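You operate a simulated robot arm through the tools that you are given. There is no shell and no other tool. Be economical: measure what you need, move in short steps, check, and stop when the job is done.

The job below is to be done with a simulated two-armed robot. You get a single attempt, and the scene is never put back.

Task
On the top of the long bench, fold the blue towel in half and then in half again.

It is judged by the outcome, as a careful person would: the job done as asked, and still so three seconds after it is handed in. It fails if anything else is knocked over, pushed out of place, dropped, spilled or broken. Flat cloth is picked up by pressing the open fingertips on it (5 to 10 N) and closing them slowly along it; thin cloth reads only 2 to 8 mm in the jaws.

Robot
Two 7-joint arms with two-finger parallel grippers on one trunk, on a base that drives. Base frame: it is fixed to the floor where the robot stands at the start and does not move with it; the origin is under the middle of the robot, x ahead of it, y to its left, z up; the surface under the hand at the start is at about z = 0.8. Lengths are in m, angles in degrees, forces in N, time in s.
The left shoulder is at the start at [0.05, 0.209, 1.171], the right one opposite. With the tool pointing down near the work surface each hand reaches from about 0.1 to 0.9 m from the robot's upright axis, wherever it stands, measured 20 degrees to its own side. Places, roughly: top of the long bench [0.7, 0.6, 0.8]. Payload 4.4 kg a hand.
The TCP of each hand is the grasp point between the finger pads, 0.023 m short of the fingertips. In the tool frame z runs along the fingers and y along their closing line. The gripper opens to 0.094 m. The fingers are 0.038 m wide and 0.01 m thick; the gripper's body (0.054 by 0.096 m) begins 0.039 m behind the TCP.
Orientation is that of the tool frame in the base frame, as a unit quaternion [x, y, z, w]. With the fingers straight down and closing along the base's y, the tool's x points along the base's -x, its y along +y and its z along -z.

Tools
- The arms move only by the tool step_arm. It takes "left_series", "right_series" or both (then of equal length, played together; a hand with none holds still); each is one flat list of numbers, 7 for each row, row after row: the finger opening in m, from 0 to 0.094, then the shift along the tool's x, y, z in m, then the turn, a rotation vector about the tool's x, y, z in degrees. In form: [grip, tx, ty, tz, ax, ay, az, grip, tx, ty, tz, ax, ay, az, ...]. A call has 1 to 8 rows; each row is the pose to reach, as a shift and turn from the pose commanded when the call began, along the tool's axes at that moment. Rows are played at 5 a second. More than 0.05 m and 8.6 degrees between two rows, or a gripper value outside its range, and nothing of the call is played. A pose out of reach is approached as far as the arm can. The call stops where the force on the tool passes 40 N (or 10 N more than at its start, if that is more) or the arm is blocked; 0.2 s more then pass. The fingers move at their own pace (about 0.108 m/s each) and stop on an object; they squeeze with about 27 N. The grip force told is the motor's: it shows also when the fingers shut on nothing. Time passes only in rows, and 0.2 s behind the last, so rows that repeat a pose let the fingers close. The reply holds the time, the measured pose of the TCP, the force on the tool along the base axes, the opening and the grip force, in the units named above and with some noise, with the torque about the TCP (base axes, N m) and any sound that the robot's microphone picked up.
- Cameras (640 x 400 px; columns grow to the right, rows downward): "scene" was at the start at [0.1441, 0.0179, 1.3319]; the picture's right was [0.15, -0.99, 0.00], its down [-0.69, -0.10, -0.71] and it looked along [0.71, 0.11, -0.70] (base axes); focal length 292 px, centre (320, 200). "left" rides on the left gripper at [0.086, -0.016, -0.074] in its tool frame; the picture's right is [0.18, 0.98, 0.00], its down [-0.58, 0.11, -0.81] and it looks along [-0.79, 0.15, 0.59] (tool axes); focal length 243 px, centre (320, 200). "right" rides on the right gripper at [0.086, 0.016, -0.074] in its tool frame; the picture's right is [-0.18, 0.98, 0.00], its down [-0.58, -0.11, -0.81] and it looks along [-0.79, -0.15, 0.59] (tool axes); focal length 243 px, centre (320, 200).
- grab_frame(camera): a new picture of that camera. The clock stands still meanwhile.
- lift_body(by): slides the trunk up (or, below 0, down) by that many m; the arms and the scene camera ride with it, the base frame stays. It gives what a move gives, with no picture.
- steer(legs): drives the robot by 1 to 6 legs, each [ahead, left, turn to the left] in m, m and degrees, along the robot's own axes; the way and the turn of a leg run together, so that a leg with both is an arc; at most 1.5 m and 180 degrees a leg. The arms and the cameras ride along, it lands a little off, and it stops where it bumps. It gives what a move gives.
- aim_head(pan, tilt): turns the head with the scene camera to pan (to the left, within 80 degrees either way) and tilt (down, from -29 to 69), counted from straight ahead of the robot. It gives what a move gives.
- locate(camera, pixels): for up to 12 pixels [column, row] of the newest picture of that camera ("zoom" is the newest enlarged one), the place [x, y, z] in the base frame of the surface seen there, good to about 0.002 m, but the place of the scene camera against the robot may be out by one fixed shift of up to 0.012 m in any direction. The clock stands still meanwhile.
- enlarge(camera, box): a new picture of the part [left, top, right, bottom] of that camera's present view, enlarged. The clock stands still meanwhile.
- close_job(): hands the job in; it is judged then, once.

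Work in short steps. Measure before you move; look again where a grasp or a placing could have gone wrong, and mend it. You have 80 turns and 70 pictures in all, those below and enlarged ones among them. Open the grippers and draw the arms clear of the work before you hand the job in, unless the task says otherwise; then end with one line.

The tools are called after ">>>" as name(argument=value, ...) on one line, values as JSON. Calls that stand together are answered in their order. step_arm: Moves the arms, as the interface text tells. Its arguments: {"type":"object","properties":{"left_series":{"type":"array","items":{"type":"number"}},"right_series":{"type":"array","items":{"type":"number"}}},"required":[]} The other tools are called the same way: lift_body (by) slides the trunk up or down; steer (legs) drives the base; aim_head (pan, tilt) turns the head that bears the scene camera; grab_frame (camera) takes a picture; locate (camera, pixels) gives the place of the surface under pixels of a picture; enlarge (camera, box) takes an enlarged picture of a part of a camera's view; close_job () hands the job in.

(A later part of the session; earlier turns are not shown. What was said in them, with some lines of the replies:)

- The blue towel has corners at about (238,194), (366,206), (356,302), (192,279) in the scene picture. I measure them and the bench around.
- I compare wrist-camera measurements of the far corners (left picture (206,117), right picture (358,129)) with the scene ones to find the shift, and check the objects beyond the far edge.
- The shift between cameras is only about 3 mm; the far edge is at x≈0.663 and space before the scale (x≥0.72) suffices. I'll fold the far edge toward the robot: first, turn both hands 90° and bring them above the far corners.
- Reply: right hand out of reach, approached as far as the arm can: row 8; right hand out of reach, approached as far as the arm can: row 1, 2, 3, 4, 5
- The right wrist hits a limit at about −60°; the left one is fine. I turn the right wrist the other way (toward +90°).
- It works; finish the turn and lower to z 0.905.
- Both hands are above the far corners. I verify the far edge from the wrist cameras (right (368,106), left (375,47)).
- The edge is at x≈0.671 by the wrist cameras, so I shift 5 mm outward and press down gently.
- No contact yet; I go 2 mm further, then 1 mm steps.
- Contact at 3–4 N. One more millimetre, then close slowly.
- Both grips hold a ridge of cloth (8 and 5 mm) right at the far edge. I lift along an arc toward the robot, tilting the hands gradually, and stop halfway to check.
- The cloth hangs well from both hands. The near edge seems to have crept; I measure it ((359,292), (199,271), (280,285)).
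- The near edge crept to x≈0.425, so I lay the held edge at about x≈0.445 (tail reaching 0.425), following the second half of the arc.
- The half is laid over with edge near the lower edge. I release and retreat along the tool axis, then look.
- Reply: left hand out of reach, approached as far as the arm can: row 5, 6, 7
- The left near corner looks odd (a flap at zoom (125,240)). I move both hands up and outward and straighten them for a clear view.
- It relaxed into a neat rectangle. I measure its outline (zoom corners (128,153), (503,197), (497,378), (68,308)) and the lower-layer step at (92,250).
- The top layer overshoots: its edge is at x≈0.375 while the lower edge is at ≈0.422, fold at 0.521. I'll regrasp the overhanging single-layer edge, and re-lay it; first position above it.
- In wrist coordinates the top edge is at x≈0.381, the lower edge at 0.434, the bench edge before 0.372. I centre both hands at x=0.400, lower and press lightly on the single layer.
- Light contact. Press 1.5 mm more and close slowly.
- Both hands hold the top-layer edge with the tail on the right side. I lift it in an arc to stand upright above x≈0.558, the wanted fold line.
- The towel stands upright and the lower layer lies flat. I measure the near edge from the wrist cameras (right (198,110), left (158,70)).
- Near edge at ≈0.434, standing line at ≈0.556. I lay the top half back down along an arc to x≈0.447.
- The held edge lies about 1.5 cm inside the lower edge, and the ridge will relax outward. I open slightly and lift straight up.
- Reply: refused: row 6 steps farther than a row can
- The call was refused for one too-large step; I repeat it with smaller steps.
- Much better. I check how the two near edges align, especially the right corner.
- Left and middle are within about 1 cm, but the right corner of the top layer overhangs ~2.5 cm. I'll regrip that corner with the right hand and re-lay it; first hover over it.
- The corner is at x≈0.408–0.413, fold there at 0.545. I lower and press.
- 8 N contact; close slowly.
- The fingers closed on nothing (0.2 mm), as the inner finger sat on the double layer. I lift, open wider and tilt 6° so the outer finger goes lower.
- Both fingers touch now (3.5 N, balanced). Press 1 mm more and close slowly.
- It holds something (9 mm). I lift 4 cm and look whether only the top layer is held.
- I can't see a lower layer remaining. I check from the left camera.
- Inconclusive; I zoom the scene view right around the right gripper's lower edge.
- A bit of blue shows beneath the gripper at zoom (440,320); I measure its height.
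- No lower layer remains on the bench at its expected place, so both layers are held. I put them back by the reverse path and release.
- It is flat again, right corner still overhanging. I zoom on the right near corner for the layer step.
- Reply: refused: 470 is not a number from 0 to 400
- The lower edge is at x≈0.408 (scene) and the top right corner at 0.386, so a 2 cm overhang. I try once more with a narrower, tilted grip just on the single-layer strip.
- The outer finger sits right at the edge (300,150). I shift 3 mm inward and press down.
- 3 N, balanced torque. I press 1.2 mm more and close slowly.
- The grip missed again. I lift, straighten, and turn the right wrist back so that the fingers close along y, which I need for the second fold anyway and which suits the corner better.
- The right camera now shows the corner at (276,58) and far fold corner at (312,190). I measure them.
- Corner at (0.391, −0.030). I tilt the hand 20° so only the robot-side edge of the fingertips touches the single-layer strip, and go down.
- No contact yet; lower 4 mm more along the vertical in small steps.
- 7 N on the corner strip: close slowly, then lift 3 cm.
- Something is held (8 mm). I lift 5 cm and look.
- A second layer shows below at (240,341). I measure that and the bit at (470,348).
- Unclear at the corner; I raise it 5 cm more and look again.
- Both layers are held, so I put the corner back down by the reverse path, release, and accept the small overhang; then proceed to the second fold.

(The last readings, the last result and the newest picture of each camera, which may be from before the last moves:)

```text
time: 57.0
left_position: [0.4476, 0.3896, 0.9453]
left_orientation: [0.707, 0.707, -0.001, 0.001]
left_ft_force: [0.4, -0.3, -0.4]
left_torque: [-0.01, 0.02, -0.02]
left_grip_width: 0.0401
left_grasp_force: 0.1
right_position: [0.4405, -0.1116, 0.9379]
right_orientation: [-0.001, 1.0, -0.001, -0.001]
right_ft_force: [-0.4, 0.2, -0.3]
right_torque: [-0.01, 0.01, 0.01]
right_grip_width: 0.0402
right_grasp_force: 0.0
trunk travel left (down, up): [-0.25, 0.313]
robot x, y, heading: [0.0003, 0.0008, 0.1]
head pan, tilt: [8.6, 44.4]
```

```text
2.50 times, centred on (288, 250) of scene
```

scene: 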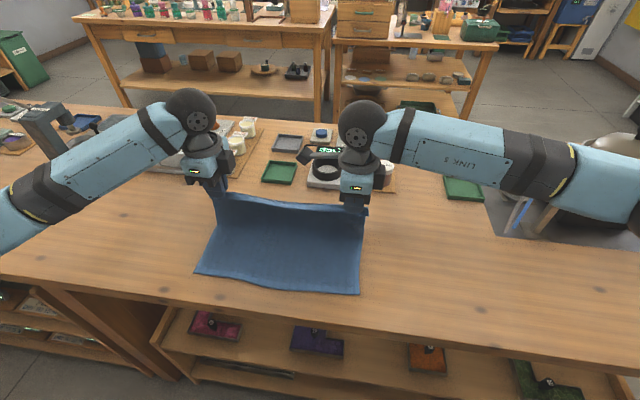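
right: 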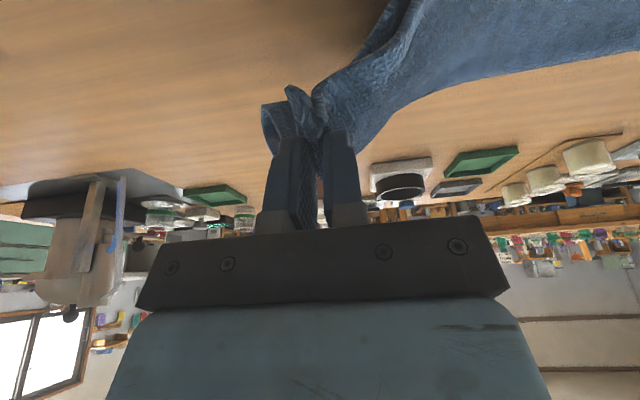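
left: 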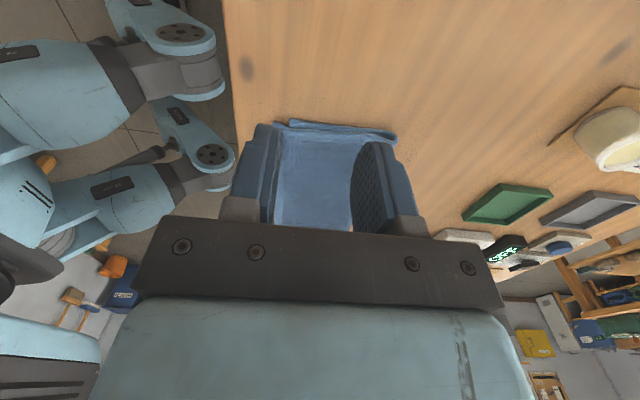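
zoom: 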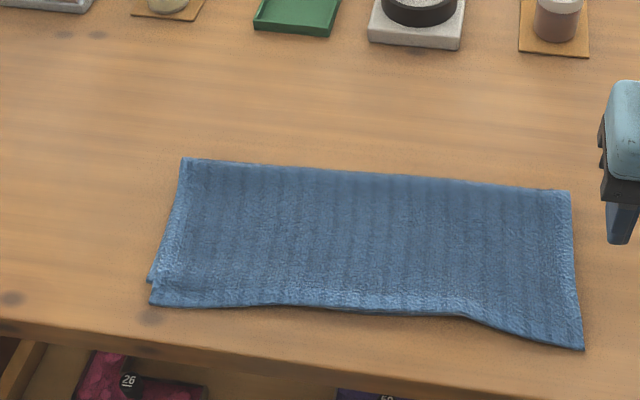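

The towel is a tidy half-fold (shifted a bit to the right, still on the bench). I measure its outline for the second fold.

>>> locate(camera="zoom", pixels=[[186, 163], [567, 195], [579, 343], [156, 300], [380, 178], [330, 304], [460, 312], [574, 265], [168, 230], [156, 275], [380, 240], [520, 330]])

>>> grab_frame(camera="right")

```text
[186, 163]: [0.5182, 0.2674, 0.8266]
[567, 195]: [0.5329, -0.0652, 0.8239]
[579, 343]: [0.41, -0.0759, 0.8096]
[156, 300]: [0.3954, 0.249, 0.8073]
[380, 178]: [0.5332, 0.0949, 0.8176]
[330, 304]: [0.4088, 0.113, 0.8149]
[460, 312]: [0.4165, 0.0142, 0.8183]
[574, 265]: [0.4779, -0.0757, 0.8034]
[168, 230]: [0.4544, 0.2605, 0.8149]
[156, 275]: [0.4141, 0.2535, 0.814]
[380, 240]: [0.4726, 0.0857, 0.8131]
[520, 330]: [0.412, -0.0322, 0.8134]
```

```text
11 pictures are left
```

right: 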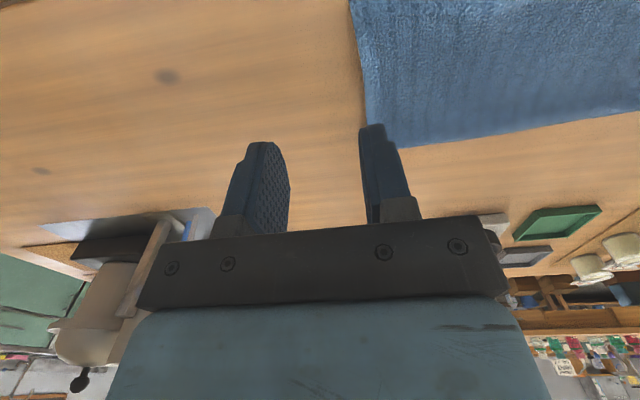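

>>> locate(camera="right", pixels=[[375, 143], [366, 100], [358, 40], [353, 5], [500, 128]])

```text
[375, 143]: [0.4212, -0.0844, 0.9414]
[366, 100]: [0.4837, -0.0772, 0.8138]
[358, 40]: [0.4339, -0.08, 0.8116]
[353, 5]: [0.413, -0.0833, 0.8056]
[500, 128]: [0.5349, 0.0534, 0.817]
```

Right edge at y≈−0.079. I bring the right hand over its middle (x 0.477, y −0.057) and lower to just above.

>>> step_arm(right_series=[0.036, -0.012, 0.018, 0.02, 0, 0, 0, 0.036, -0.024, 0.036, 0.045, 0, 0, 0, 0.036, -0.0365, 0.0546, 0.075, 0, 0, 0, 0.036, -0.0365, 0.0546, 0.095, 0, 0, 0, 0.036, -0.0365, 0.0546, 0.1, 0, 0, 0, 0.036, -0.0365, 0.0546, 0.1, 0, 0, 0])

>>> step_arm(right_series=[0.036, 0, 0, 0.002, 0, 0, 0, 0.036, 0, 0, 0.004, 0, 0, 0, 0.036, 0, 0, 0.004, 0, 0, 0])

```text
time: 58.4
left_position: [0.4482, 0.3883, 0.9471]
left_orientation: [0.707, 0.707, 0.0, -0.001]
left_ft_force: [0.6, -0.4, -0.5]
left_torque: [0.01, 0.04, -0.01]
left_grip_width: 0.0399
left_grasp_force: 0.0
right_position: [0.4767, -0.0577, 0.8401]
right_orientation: [-0.001, 1.0, 0.0, 0.0]
right_ft_force: [-0.1, -0.3, 0.6]
right_torque: [-0.01, 0.0, -0.03]
right_grip_width: 0.0359
right_grasp_force: 0.1
trunk travel left (down, up): [-0.25, 0.313]
robot x, y, heading: [-0.0017, -0.0006, 0.1]
head pan, tilt: [8.6, 44.4]
```

```text
time: 59.2
left_position: [0.4479, 0.3889, 0.9464]
left_orientation: [0.708, 0.707, 0.0, 0.0]
left_ft_force: [-0.3, -0.5, 0.1]
left_torque: [-0.03, 0.0, 0.01]
left_grip_width: 0.0401
left_grasp_force: 0.0
right_position: [0.4769, -0.0574, 0.8359]
right_orientation: [-0.002, 1.0, 0.0, 0.0]
right_ft_force: [-1.0, -0.1, 0.4]
right_torque: [-0.01, -0.02, -0.01]
right_grip_width: 0.0359
right_grasp_force: 0.1
trunk travel left (down, up): [-0.25, 0.313]
robot x, y, heading: [-0.0009, 0.0008, 0.2]
head pan, tilt: [8.6, 44.4]
```

>>> step_arm(right_series=[0.036, 0, 0, 0.002, 0, 0, 0, 0.036, 0, 0, 0.004, 0, 0, 0, 0.036, 0, 0, 0.004, 0, 0, 0])

```text
time: 60.0
left_position: [0.4486, 0.3887, 0.946]
left_orientation: [0.707, 0.707, -0.001, 0.0]
left_ft_force: [0.3, -0.9, -0.4]
left_torque: [0.01, 0.0, 0.03]
left_grip_width: 0.0399
left_grasp_force: 0.1
right_position: [0.4772, -0.0584, 0.832]
right_orientation: [-0.001, 1.0, -0.001, 0.0]
right_ft_force: [-0.4, -0.4, 0.6]
right_torque: [0.02, -0.03, 0.02]
right_grip_width: 0.036
right_grasp_force: 0.0
trunk travel left (down, up): [-0.25, 0.313]
robot x, y, heading: [0.001, 0.0013, 0.3]
head pan, tilt: [8.6, 44.4]
```

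Still no contact (tip about 0.809); continue 3 mm in 1 mm steps.

>>> step_arm(right_series=[0.036, 0, 0, 0.001, 0, 0, 0, 0.036, 0, 0, 0.002, 0, 0, 0, 0.036, 0, 0, 0.002, 0, 0, 0])

```text
time: 60.8
left_position: [0.447, 0.3885, 0.9468]
left_orientation: [0.707, 0.707, 0.0, 0.0]
left_ft_force: [0.2, 0.1, 0.6]
left_torque: [0.02, 0.02, 0.02]
left_grip_width: 0.04
left_grasp_force: 0.2
right_position: [0.4776, -0.058, 0.8291]
right_orientation: [-0.002, 1.0, 0.0, 0.0]
right_ft_force: [-0.1, 0.0, 3.6]
right_torque: [0.12, 0.0, 0.0]
right_grip_width: 0.036
right_grasp_force: 0.0
trunk travel left (down, up): [-0.25, 0.313]
robot x, y, heading: [0.001, -0.0002, 0.0]
head pan, tilt: [8.6, 44.4]
```

Only the inner finger touches yet (torque +0.12); press 1.5 mm more.

>>> step_arm(right_series=[0.036, 0, 0, 0.001, 0, 0, 0, 0.036, 0, 0, 0.0018, 0, 0, 0, 0.036, 0, 0, 0.0018, 0, 0, 0])

```text
time: 61.6
left_position: [0.4476, 0.389, 0.9468]
left_orientation: [0.707, 0.707, 0.0, 0.0]
left_ft_force: [0.4, 0.3, -0.3]
left_torque: [0.01, 0.02, -0.03]
left_grip_width: 0.04
left_grasp_force: 0.0
right_position: [0.4782, -0.0579, 0.8289]
right_orientation: [-0.001, 1.0, 0.001, 0.001]
right_ft_force: [1.8, 0.6, 11.9]
right_torque: [0.14, -0.05, -0.02]
right_grip_width: 0.0358
right_grasp_force: 0.2
trunk travel left (down, up): [-0.25, 0.313]
robot x, y, heading: [0.0004, 0.0007, -0.1]
head pan, tilt: [8.6, 44.4]
```

Now both fingers press (outer ~3 N, inner ~9 N). Close slowly.

>>> step_arm(right_series=[0.03, 0, 0, 0, 0, 0, 0, 0.025, 0, 0, 0, 0, 0, 0, 0.02, 0, 0, 0, 0, 0, 0, 0.015, 0, 0, 0, 0, 0, 0, 0.01, 0, 0, 0, 0, 0, 0, 0.005, 0, 0, 0, 0, 0, 0, 0, 0, 0, 0, 0, 0, 0, 0, 0, 0, 0, 0, 0, 0])

>>> grab_frame(camera="right")

```text
time: 63.4
left_position: [0.4462, 0.3899, 0.947]
left_orientation: [0.707, 0.707, 0.0, 0.001]
left_ft_force: [-0.3, -0.4, -0.1]
left_torque: [0.04, -0.02, -0.01]
left_grip_width: 0.0401
left_grasp_force: 0.1
right_position: [0.4761, -0.0569, 0.8284]
right_orientation: [-0.001, 1.0, 0.001, 0.001]
right_ft_force: [1.8, 0.8, 17.9]
right_torque: [0.08, -0.02, -0.04]
right_grip_width: 0.0103
right_grasp_force: 27.2
trunk travel left (down, up): [-0.25, 0.313]
robot x, y, heading: [-0.0016, -0.0002, 0.0]
head pan, tilt: [8.6, 44.4]
```

```text
10 pictures are left
```

right: 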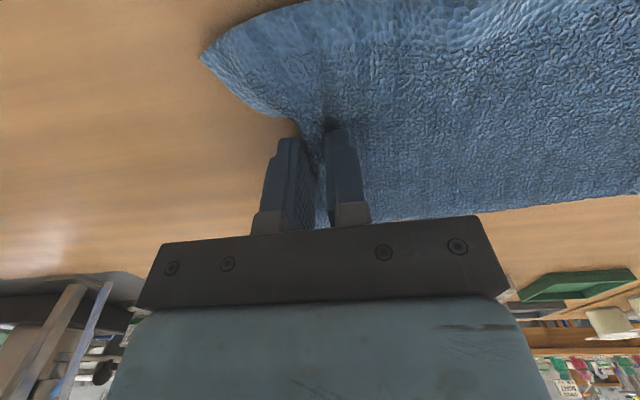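

Both layers are gripped (10 mm). I lift and carry the right edge leftward on an arc, moving the left hand out of the way; first half.

>>> step_arm(left_series=[0.04, 0.015, 0, -0.01, 0, 0, 0, 0.04, 0.03, 0, -0.02, 0, 0, 0, 0.04, 0.045, 0, -0.03, 0, 0, 0, 0.04, 0.06, 0, -0.04, 0, 0, 0, 0.04, 0.075, 0, -0.05, 0, 0, 0, 0.04, 0.09, 0, -0.06, 0, 0, 0, 0.04, 0.105, 0, -0.07, 0, 0, 0, 0.04, 0.12, 0, -0.08, 0, 0, 0], right_series=[0, 0, 0.003, -0.0244, 0, 0, 0, 0, 0, 0.011, -0.0478, 0, 0, 0, 0, 0, 0.0246, -0.0694, 0, 0, 0, 0, 0, 0.0428, -0.0884, 0, 0, 0, 0, 0, 0.065, -0.104, 0, 0, 0, 0, 0, 0.09, -0.1155, 0, 0, 0, 0, 0, 0.1175, -0.1226, 0, 0, 0, 0, 0, 0.146, -0.125, 0, 0, 0])

>>> grab_frame(camera="scene")

```text
time: 65.2
left_position: [0.4489, 0.5106, 1.0248]
left_orientation: [0.707, 0.707, 0.0, 0.0]
left_ft_force: [-0.7, -0.1, -0.7]
left_torque: [-0.02, 0.0, -0.04]
left_grip_width: 0.04
left_grasp_force: 0.1
right_position: [0.4778, 0.0891, 0.9537]
right_orientation: [-0.001, 1.0, -0.001, 0.0]
right_ft_force: [0.0, -0.8, 0.2]
right_torque: [0.02, -0.02, 0.01]
right_grip_width: 0.0082
right_grasp_force: 26.9
trunk travel left (down, up): [-0.25, 0.313]
robot x, y, heading: [-0.0004, -0.0002, -0.0]
head pan, tilt: [8.6, 44.4]
```

```text
9 pictures are left
```

scene: 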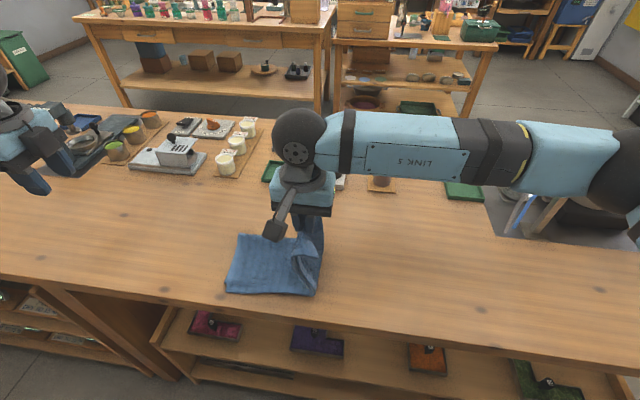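

The right half hangs from the hand. I measure the left edge now ((232,286), (240,240), (234,262)).

>>> locate(camera="scene", pixels=[[231, 287], [241, 240], [235, 264], [300, 290], [310, 280], [316, 250], [280, 290]])

```text
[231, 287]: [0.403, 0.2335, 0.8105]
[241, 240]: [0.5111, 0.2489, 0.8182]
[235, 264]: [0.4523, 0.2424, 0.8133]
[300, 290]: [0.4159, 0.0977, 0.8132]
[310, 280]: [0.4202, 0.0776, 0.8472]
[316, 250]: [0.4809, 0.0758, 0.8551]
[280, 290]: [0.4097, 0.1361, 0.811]
```

Left edge is at y≈0.246, so I lay the pinch at y≈0.220 with the second half of the arc.

>>> step_arm(right_series=[0, 0, 0.0256, 0.0021, 0, 0, 0, 0, 0, 0.0501, 0.0084, 0, 0, 0, 0, 0, 0.0728, 0.0185, 0, 0, 0, 0, 0, 0.0926, 0.0322, 0, 0, 0, 0, 0, 0.1089, 0.0489, 0, 0, 0, 0, 0, 0.121, 0.0679, 0, 0, 0, 0, 0, 0.1285, 0.0885, 0, 0, 0, 0, 0, 0.131, 0.108, 0, 0, 0])

>>> enlarge(camera="scene", box=[200, 210, 360, 310])

```text
time: 67.0
left_position: [0.4484, 0.5089, 1.0259]
left_orientation: [0.707, 0.707, 0.001, 0.0]
left_ft_force: [-0.3, 0.5, -0.1]
left_torque: [-0.01, 0.0, -0.04]
left_grip_width: 0.04
left_grasp_force: 0.0
right_position: [0.4765, 0.2187, 0.8438]
right_orientation: [-0.001, 1.0, 0.001, 0.0]
right_ft_force: [0.2, 1.4, 5.1]
right_torque: [0.07, -0.05, 0.01]
right_grip_width: 0.0082
right_grasp_force: 27.3
trunk travel left (down, up): [-0.25, 0.313]
robot x, y, heading: [0.0031, 0.0026, 0.2]
head pan, tilt: [8.6, 44.4]
```

```text
4.00 times, centred on (280, 260) of scene
```

zoom: 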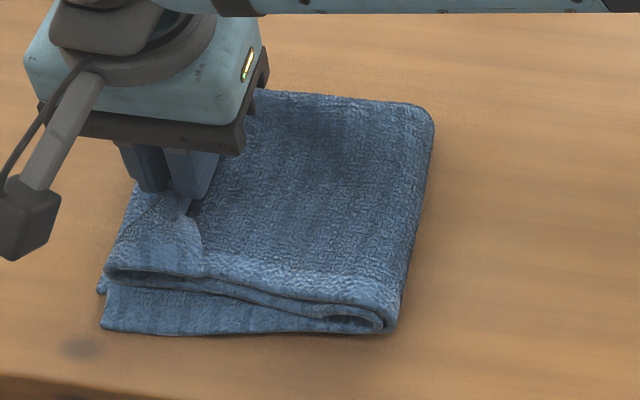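

Very good: right edge lies on the left edge. I open slightly and lift straight up slowly.

>>> step_arm(right_series=[0.012, 0, 0, 0, 0, 0, 0, 0.018, 0, 0, -0.002, 0, 0, 0, 0.022, 0, 0, -0.005, 0, 0, 0, 0.022, 0, 0, -0.012, 0, 0, 0, 0.024, 0, 0, -0.025, 0, 0, 0, 0.024, 0, 0, -0.05, 0, 0, 0, 0.024, 0, 0, -0.09, 0, 0, 0, 0.024, 0, -0.01, -0.13, 0, 0, 0])

>>> enlarge(camera="scene", box=[200, 210, 360, 310])

```text
time: 68.8
left_position: [0.4481, 0.5091, 1.0263]
left_orientation: [0.707, 0.708, 0.0, 0.0]
left_ft_force: [0.4, 0.5, -0.3]
left_torque: [-0.05, -0.01, 0.03]
left_grip_width: 0.04
left_grasp_force: 0.0
right_position: [0.4768, 0.209, 0.9755]
right_orientation: [-0.001, 1.0, 0.0, 0.0]
right_ft_force: [-0.4, -0.9, 0.1]
right_torque: [0.02, -0.02, 0.02]
right_grip_width: 0.0242
right_grasp_force: 0.0
trunk travel left (down, up): [-0.25, 0.313]
robot x, y, heading: [-0.0023, -0.0021, -0.1]
head pan, tilt: [8.6, 44.4]
```

```text
4.00 times, centred on (280, 260) of scene
```

zoom: 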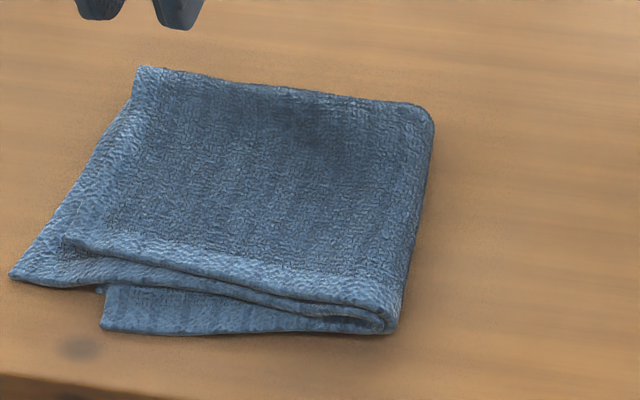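

Folded in quarters, but one layer's corner sticks out at the left (12,275). I measure the offsets.

>>> locate(camera="zoom", pixels=[[16, 273], [68, 240], [106, 326], [140, 70], [428, 115], [390, 328], [104, 290], [70, 185], [120, 112], [110, 282], [50, 255], [220, 328]])

```text
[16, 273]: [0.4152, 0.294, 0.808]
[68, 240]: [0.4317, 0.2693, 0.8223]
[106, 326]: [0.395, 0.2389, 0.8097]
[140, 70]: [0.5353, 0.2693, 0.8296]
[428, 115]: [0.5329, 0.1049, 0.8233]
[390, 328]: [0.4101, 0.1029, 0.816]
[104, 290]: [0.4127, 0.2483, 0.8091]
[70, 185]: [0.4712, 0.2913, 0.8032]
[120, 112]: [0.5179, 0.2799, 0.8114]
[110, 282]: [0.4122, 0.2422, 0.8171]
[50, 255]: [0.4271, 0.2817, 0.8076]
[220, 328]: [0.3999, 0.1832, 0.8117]
```

The top pair overshoots the bottom edge (y 0.245) by 2.5–5 cm. I regrasp this overhanging edge (y≈0.27) with the right hand to re-lay it like before.

>>> step_arm(right_series=[0.03, 0, 0.03, 0.02, 0, 0, 0, 0.03, 0, 0.06, 0.05, 0, 0, 0, 0.03, 0, 0.06, 0.09, 0, 0, 0, 0.03, 0, 0.06, 0.125, 0, 0, 0, 0.03, 0, 0.06, 0.141, 0, 0, 0, 0.03, 0, 0.06, 0.1445, 0, 0, 0, 0.03, 0, 0.06, 0.1445, 0, 0, 0])

>>> step_arm(right_series=[0.03, 0, 0, 0.001, 0, 0, 0, 0.03, 0, 0, 0.002, 0, 0, 0, 0.03, 0, 0, 0.002, 0, 0, 0])

```text
time: 70.4
left_position: [0.4474, 0.5089, 1.0269]
left_orientation: [0.707, 0.707, 0.001, 0.0]
left_ft_force: [-0.1, -1.3, 0.2]
left_torque: [-0.03, 0.0, -0.02]
left_grip_width: 0.0399
left_grasp_force: 0.1
right_position: [0.4771, 0.269, 0.8314]
right_orientation: [0.0, 1.0, 0.001, 0.001]
right_ft_force: [2.5, -0.5, 20.0]
right_torque: [-0.49, -0.18, 0.07]
right_grip_width: 0.0302
right_grasp_force: 0.2
trunk travel left (down, up): [-0.25, 0.313]
robot x, y, heading: [0.0022, 0.0018, -0.1]
head pan, tilt: [8.6, 44.4]
```

```text
time: 71.2
left_position: [0.4474, 0.5083, 1.0282]
left_orientation: [0.708, 0.707, 0.001, 0.0]
left_ft_force: [0.0, 0.0, 0.6]
left_torque: [0.04, -0.02, -0.01]
left_grip_width: 0.0399
left_grasp_force: 0.0
right_position: [0.4762, 0.2682, 0.8305]
right_orientation: [-0.001, 1.0, 0.001, 0.002]
right_ft_force: [9.0, 1.1, 38.3]
right_torque: [-0.84, -0.37, 0.23]
right_grip_width: 0.0294
right_grasp_force: 0.0
trunk travel left (down, up): [-0.25, 0.313]
robot x, y, heading: [0.001, 0.005, -0.1]
head pan, tilt: [8.6, 44.4]
```

Too firm, and only on the inner finger (thick stack). I back off 8 mm, tilt 10° so the outer finger is lower, and shift 5 mm outward.

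>>> step_arm(right_series=[0.03, 0, 0, -0.006, 0, 0, 0, 0.03, 0, 0.005, -0.01, 5, 0, 0, 0.03, 0, 0.005, -0.01, 10, 0, 0, 0.03, 0, 0.005, -0.004, 10, 0, 0, 0.03, 0, 0.005, -0.004, 10, 0, 0])

>>> grab_frame(camera="right")

```text
time: 72.4
left_position: [0.4492, 0.5097, 1.0257]
left_orientation: [0.707, 0.707, 0.001, -0.001]
left_ft_force: [-0.2, 0.1, 0.1]
left_torque: [-0.01, 0.0, -0.01]
left_grip_width: 0.04
left_grasp_force: 0.1
right_position: [0.4901, 0.2601, 0.8355]
right_orientation: [-0.001, 0.996, -0.087, 0.001]
right_ft_force: [-0.2, -0.1, 1.0]
right_torque: [-0.05, 0.01, 0.01]
right_grip_width: 0.0301
right_grasp_force: 0.1
right hand out of reach, approached as far as the arm can: row 3, 4, 5
trunk travel left (down, up): [-0.25, 0.313]
robot x, y, heading: [-0.0006, -0.0021, -0.2]
head pan, tilt: [8.6, 44.4]
```

```text
6 pictures are left
```

right: 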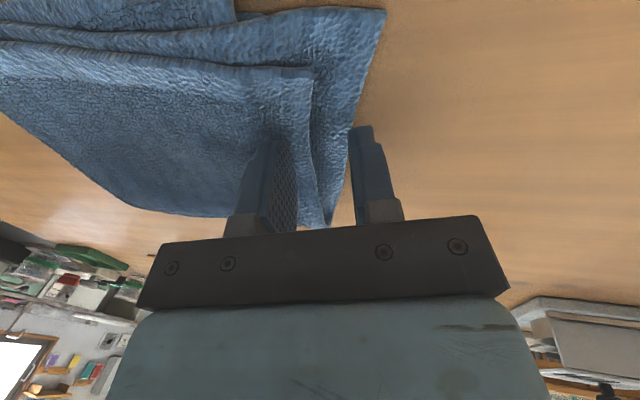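

The hand is at its reach limit in tilt but well placed. I lower gently from here.

>>> step_arm(right_series=[0.03, 0, 0.0005, 0.002, 0, 0, 0, 0.03, 0, 0.0007, 0.004, 0, 0, 0, 0.03, 0, 0.0007, 0.004, 0, 0, 0])

```text
time: 73.2
left_position: [0.4488, 0.5092, 1.0265]
left_orientation: [0.707, 0.707, 0.001, 0.001]
left_ft_force: [-0.3, 0.0, 0.3]
left_torque: [0.03, 0.0, -0.02]
left_grip_width: 0.0399
left_grasp_force: 0.2
right_position: [0.489, 0.2597, 0.8325]
right_orientation: [-0.002, 0.996, -0.087, 0.0]
right_ft_force: [-0.1, -0.7, 2.3]
right_torque: [-0.11, -0.04, 0.04]
right_grip_width: 0.0304
right_grasp_force: 0.7
trunk travel left (down, up): [-0.25, 0.313]
robot x, y, heading: [0.0025, -0.0011, -0.0]
head pan, tilt: [8.6, 44.4]
```

>>> step_arm(right_series=[0.03, 0, 0.0003, 0.002, 0, 0, 0, 0.03, 0, 0.0006, 0.0035, 0, 0, 0, 0.03, 0, 0.0006, 0.0035, 0, 0, 0])

```text
time: 74.0
left_position: [0.4476, 0.5087, 1.026]
left_orientation: [0.707, 0.707, 0.0, 0.0]
left_ft_force: [0.4, 0.7, 0.6]
left_torque: [-0.02, 0.0, -0.01]
left_grip_width: 0.0402
left_grasp_force: 0.0
right_position: [0.4893, 0.2601, 0.8296]
right_orientation: [0.0, 0.996, -0.086, 0.0]
right_ft_force: [2.7, -1.4, 9.6]
right_torque: [-0.18, -0.06, 0.03]
right_grip_width: 0.0306
right_grasp_force: 1.1
trunk travel left (down, up): [-0.25, 0.313]
robot x, y, heading: [0.0012, 0.0006, 0.0]
head pan, tilt: [8.6, 44.4]
```

Outer fingertip is at bench height now, inner pressing ~8 N. Close slowly.

>>> step_arm(right_series=[0.025, 0, 0, 0, 0, 0, 0, 0.02, 0, 0, 0, 0, 0, 0, 0.015, 0, 0, 0, 0, 0, 0, 0.01, 0, 0, 0, 0, 0, 0, 0.005, 0, 0, 0, 0, 0, 0, 0, 0, 0, 0, 0, 0, 0, 0, 0, 0, 0, 0, 0, 0])

>>> grab_frame(camera="right")

```text
time: 75.6
left_position: [0.4488, 0.5084, 1.0271]
left_orientation: [0.707, 0.707, 0.001, 0.001]
left_ft_force: [-0.2, 0.0, -0.2]
left_torque: [-0.01, -0.01, 0.0]
left_grip_width: 0.0399
left_grasp_force: 0.0
right_position: [0.4888, 0.26, 0.8294]
right_orientation: [-0.001, 0.996, -0.087, 0.001]
right_ft_force: [0.9, -2.8, 14.6]
right_torque: [-0.24, -0.04, 0.02]
right_grip_width: 0.0061
right_grasp_force: 26.8
trunk travel left (down, up): [-0.25, 0.313]
robot x, y, heading: [-0.0028, 0.0009, -0.3]
head pan, tilt: [8.6, 44.4]
```

```text
5 pictures are left
```

right: 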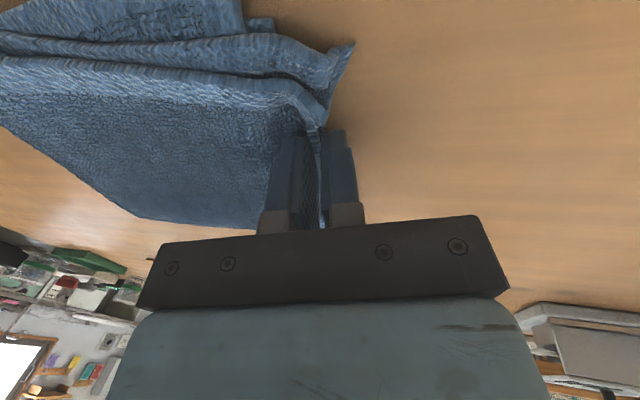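

Gripped (6 mm), both flap layers in the jaws. I lift it upright over y≈0.08 and then re-lay it with the pinch at y≈0.228.

>>> step_arm(right_series=[0, 0, -0.0084, -0.0277, -1.25, 0, 0, 0, 0, -0.0233, -0.0531, -2.5, 0, 0, 0, 0, -0.0441, -0.0752, -3.75, 0, 0, 0, 0, -0.07, -0.0932, -5, 0, 0, 0, 0, -0.1001, -0.1064, -6.25, 0, 0, 0, 0, -0.1331, -0.1144, -7.5, 0, 0, 0, 0, -0.1678, -0.1168, -8.75, 0, 0, 0, 0, -0.2029, -0.1135, -10, 0, 0])

>>> grab_frame(camera="scene")

```text
time: 77.4
left_position: [0.4494, 0.5094, 1.0261]
left_orientation: [0.707, 0.707, 0.0, -0.001]
left_ft_force: [-0.5, -0.8, -0.7]
left_torque: [0.03, 0.0, 0.0]
left_grip_width: 0.04
left_grasp_force: 0.1
right_position: [0.4896, 0.0799, 0.9768]
right_orientation: [-0.001, 1.0, 0.001, 0.0]
right_ft_force: [0.3, 0.1, 0.1]
right_torque: [-0.03, -0.01, 0.0]
right_grip_width: 0.0053
right_grasp_force: 27.0
trunk travel left (down, up): [-0.25, 0.313]
robot x, y, heading: [0.0029, -0.0027, -0.5]
head pan, tilt: [8.6, 44.4]
```

```text
4 pictures are left
```

scene: 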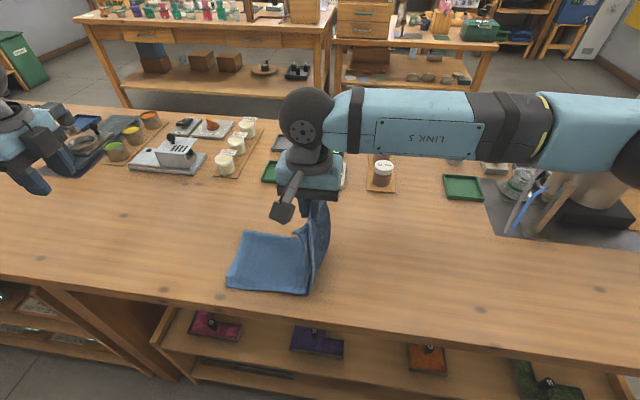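

The flap stands upright, the lower half flat with its left edge unchanged. I lay it down now.

>>> step_arm(right_series=[0, 0, 0.0289, 0.0026, 0, 0, 0, 0, 0, 0.0566, 0.0104, 0, 0, 0, 0, 0, 0.0822, 0.0229, 0, 0, 0, 0, 0, 0.1047, 0.0398, 0, 0, 0, 0, 0, 0.1231, 0.0604, 0, 0, 0, 0, 0, 0.1367, 0.084, 0, 0, 0, 0, 0, 0.1452, 0.1095, 0, 0, 0, 0, 0, 0.148, 0.134, 0, 0, 0])

>>> step_arm(right_series=[0.01, 0, 0, 0, 0, 0, 0, 0.014, 0, 0, -0.002, 0, 0, 0, 0.018, 0, 0, -0.005, 0, 0, 0, 0.018, 0, 0, -0.012, 0, 0, 0, 0.018, 0, 0, -0.025, 0, 0, 0, 0.02, 0, 0, -0.05, 0, 0, 0, 0.024, 0, 0, -0.09, 0, 0, 0, 0.024, 0, -0.01, -0.13, 0, 0, 0])

>>> enlarge(camera="scene", box=[200, 210, 360, 310])

```text
time: 79.2
left_position: [0.4484, 0.5097, 1.0261]
left_orientation: [0.707, 0.707, 0.0, 0.001]
left_ft_force: [-0.4, 0.3, 0.7]
left_torque: [0.02, -0.01, 0.0]
left_grip_width: 0.0401
left_grasp_force: 0.0
right_position: [0.4896, 0.2288, 0.8417]
right_orientation: [-0.001, 1.0, 0.001, 0.0]
right_ft_force: [1.1, 0.7, 4.0]
right_torque: [-0.05, -0.03, -0.01]
right_grip_width: 0.0054
right_grasp_force: 26.9
trunk travel left (down, up): [-0.25, 0.313]
robot x, y, heading: [0.0015, -0.0004, 0.1]
head pan, tilt: [8.6, 44.4]
```

```text
time: 81.0
left_position: [0.4485, 0.5083, 1.0258]
left_orientation: [0.707, 0.707, 0.0, 0.0]
left_ft_force: [0.1, 0.6, 0.2]
left_torque: [0.02, 0.01, -0.03]
left_grip_width: 0.0401
left_grasp_force: 0.1
right_position: [0.4884, 0.2185, 0.971]
right_orientation: [-0.001, 1.0, 0.0, 0.0]
right_ft_force: [-0.1, 0.1, 1.2]
right_torque: [0.0, 0.03, 0.0]
right_grip_width: 0.0239
right_grasp_force: 0.1
trunk travel left (down, up): [-0.25, 0.313]
robot x, y, heading: [0.0011, -0.0017, -0.1]
head pan, tilt: [8.6, 44.4]
```

```text
4.00 times, centred on (280, 260) of scene
```

zoom: 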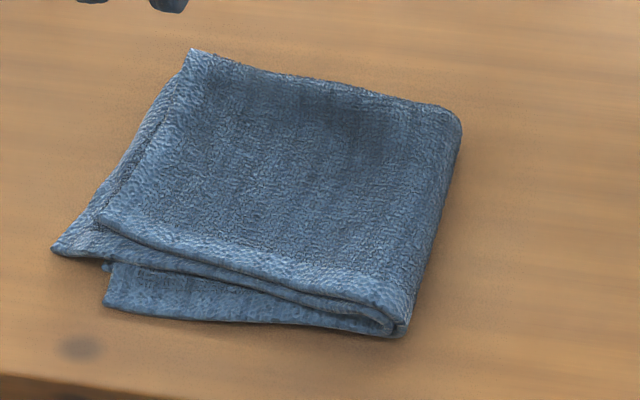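

It is now a neat quarter fold with only about 2 cm residual at one corner. I draw the right arm clear and take a last look.

>>> step_arm(right_series=[0.04, 0, -0.02, -0.03, 0, 0, 0, 0.05, 0, -0.06, -0.05, 0, 0, 0, 0.06, 0, -0.1, -0.06, 0, 0, 0, 0.06, 0, -0.14, -0.07, 0, 0, 0, 0.06, 0, -0.18, -0.07, 0, 0, 0, 0.06, 0, -0.22, -0.07, 0, 0, 0, 0.06, 0, -0.26, -0.07, 0, 0, 0, 0.06, 0, -0.3, -0.07, 0, 0, 0])

>>> grab_frame(camera="scene")

```text
time: 82.8
left_position: [0.447, 0.5076, 1.0264]
left_orientation: [0.708, 0.707, 0.0, -0.001]
left_ft_force: [-0.1, 0.0, 0.6]
left_torque: [0.01, -0.04, -0.01]
left_grip_width: 0.04
left_grasp_force: 0.0
right_position: [0.4899, -0.0813, 1.0419]
right_orientation: [-0.001, 1.0, 0.002, 0.0]
right_ft_force: [-0.2, -0.6, -0.4]
right_torque: [0.0, 0.01, 0.01]
right_grip_width: 0.0598
right_grasp_force: 0.0
trunk travel left (down, up): [-0.25, 0.313]
robot x, y, heading: [0.0008, -0.0013, -0.1]
head pan, tilt: [8.6, 44.4]
```

```text
2 pictures are left
```

scene: 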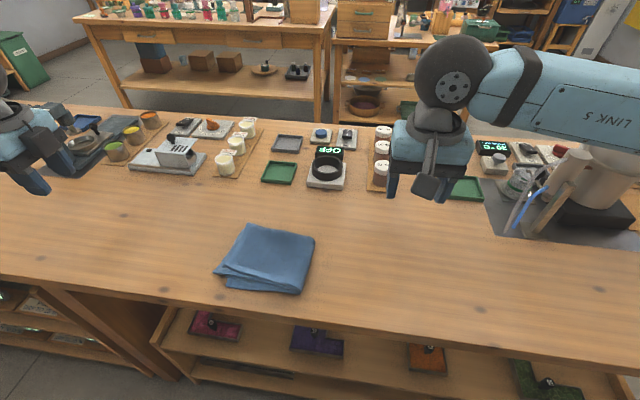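

The towel lies folded in quarters, all other objects are in place, and both arms are clear and open. I hand it in.

>>> close_job()

```text
The job is handed in.
```

The blue towel is folded in half and then in half again on the long bench. The layers are off by about 2 cm at the near-left corner, and the towel ended up a little off its starting place. Nothing else on the bench looks moved.
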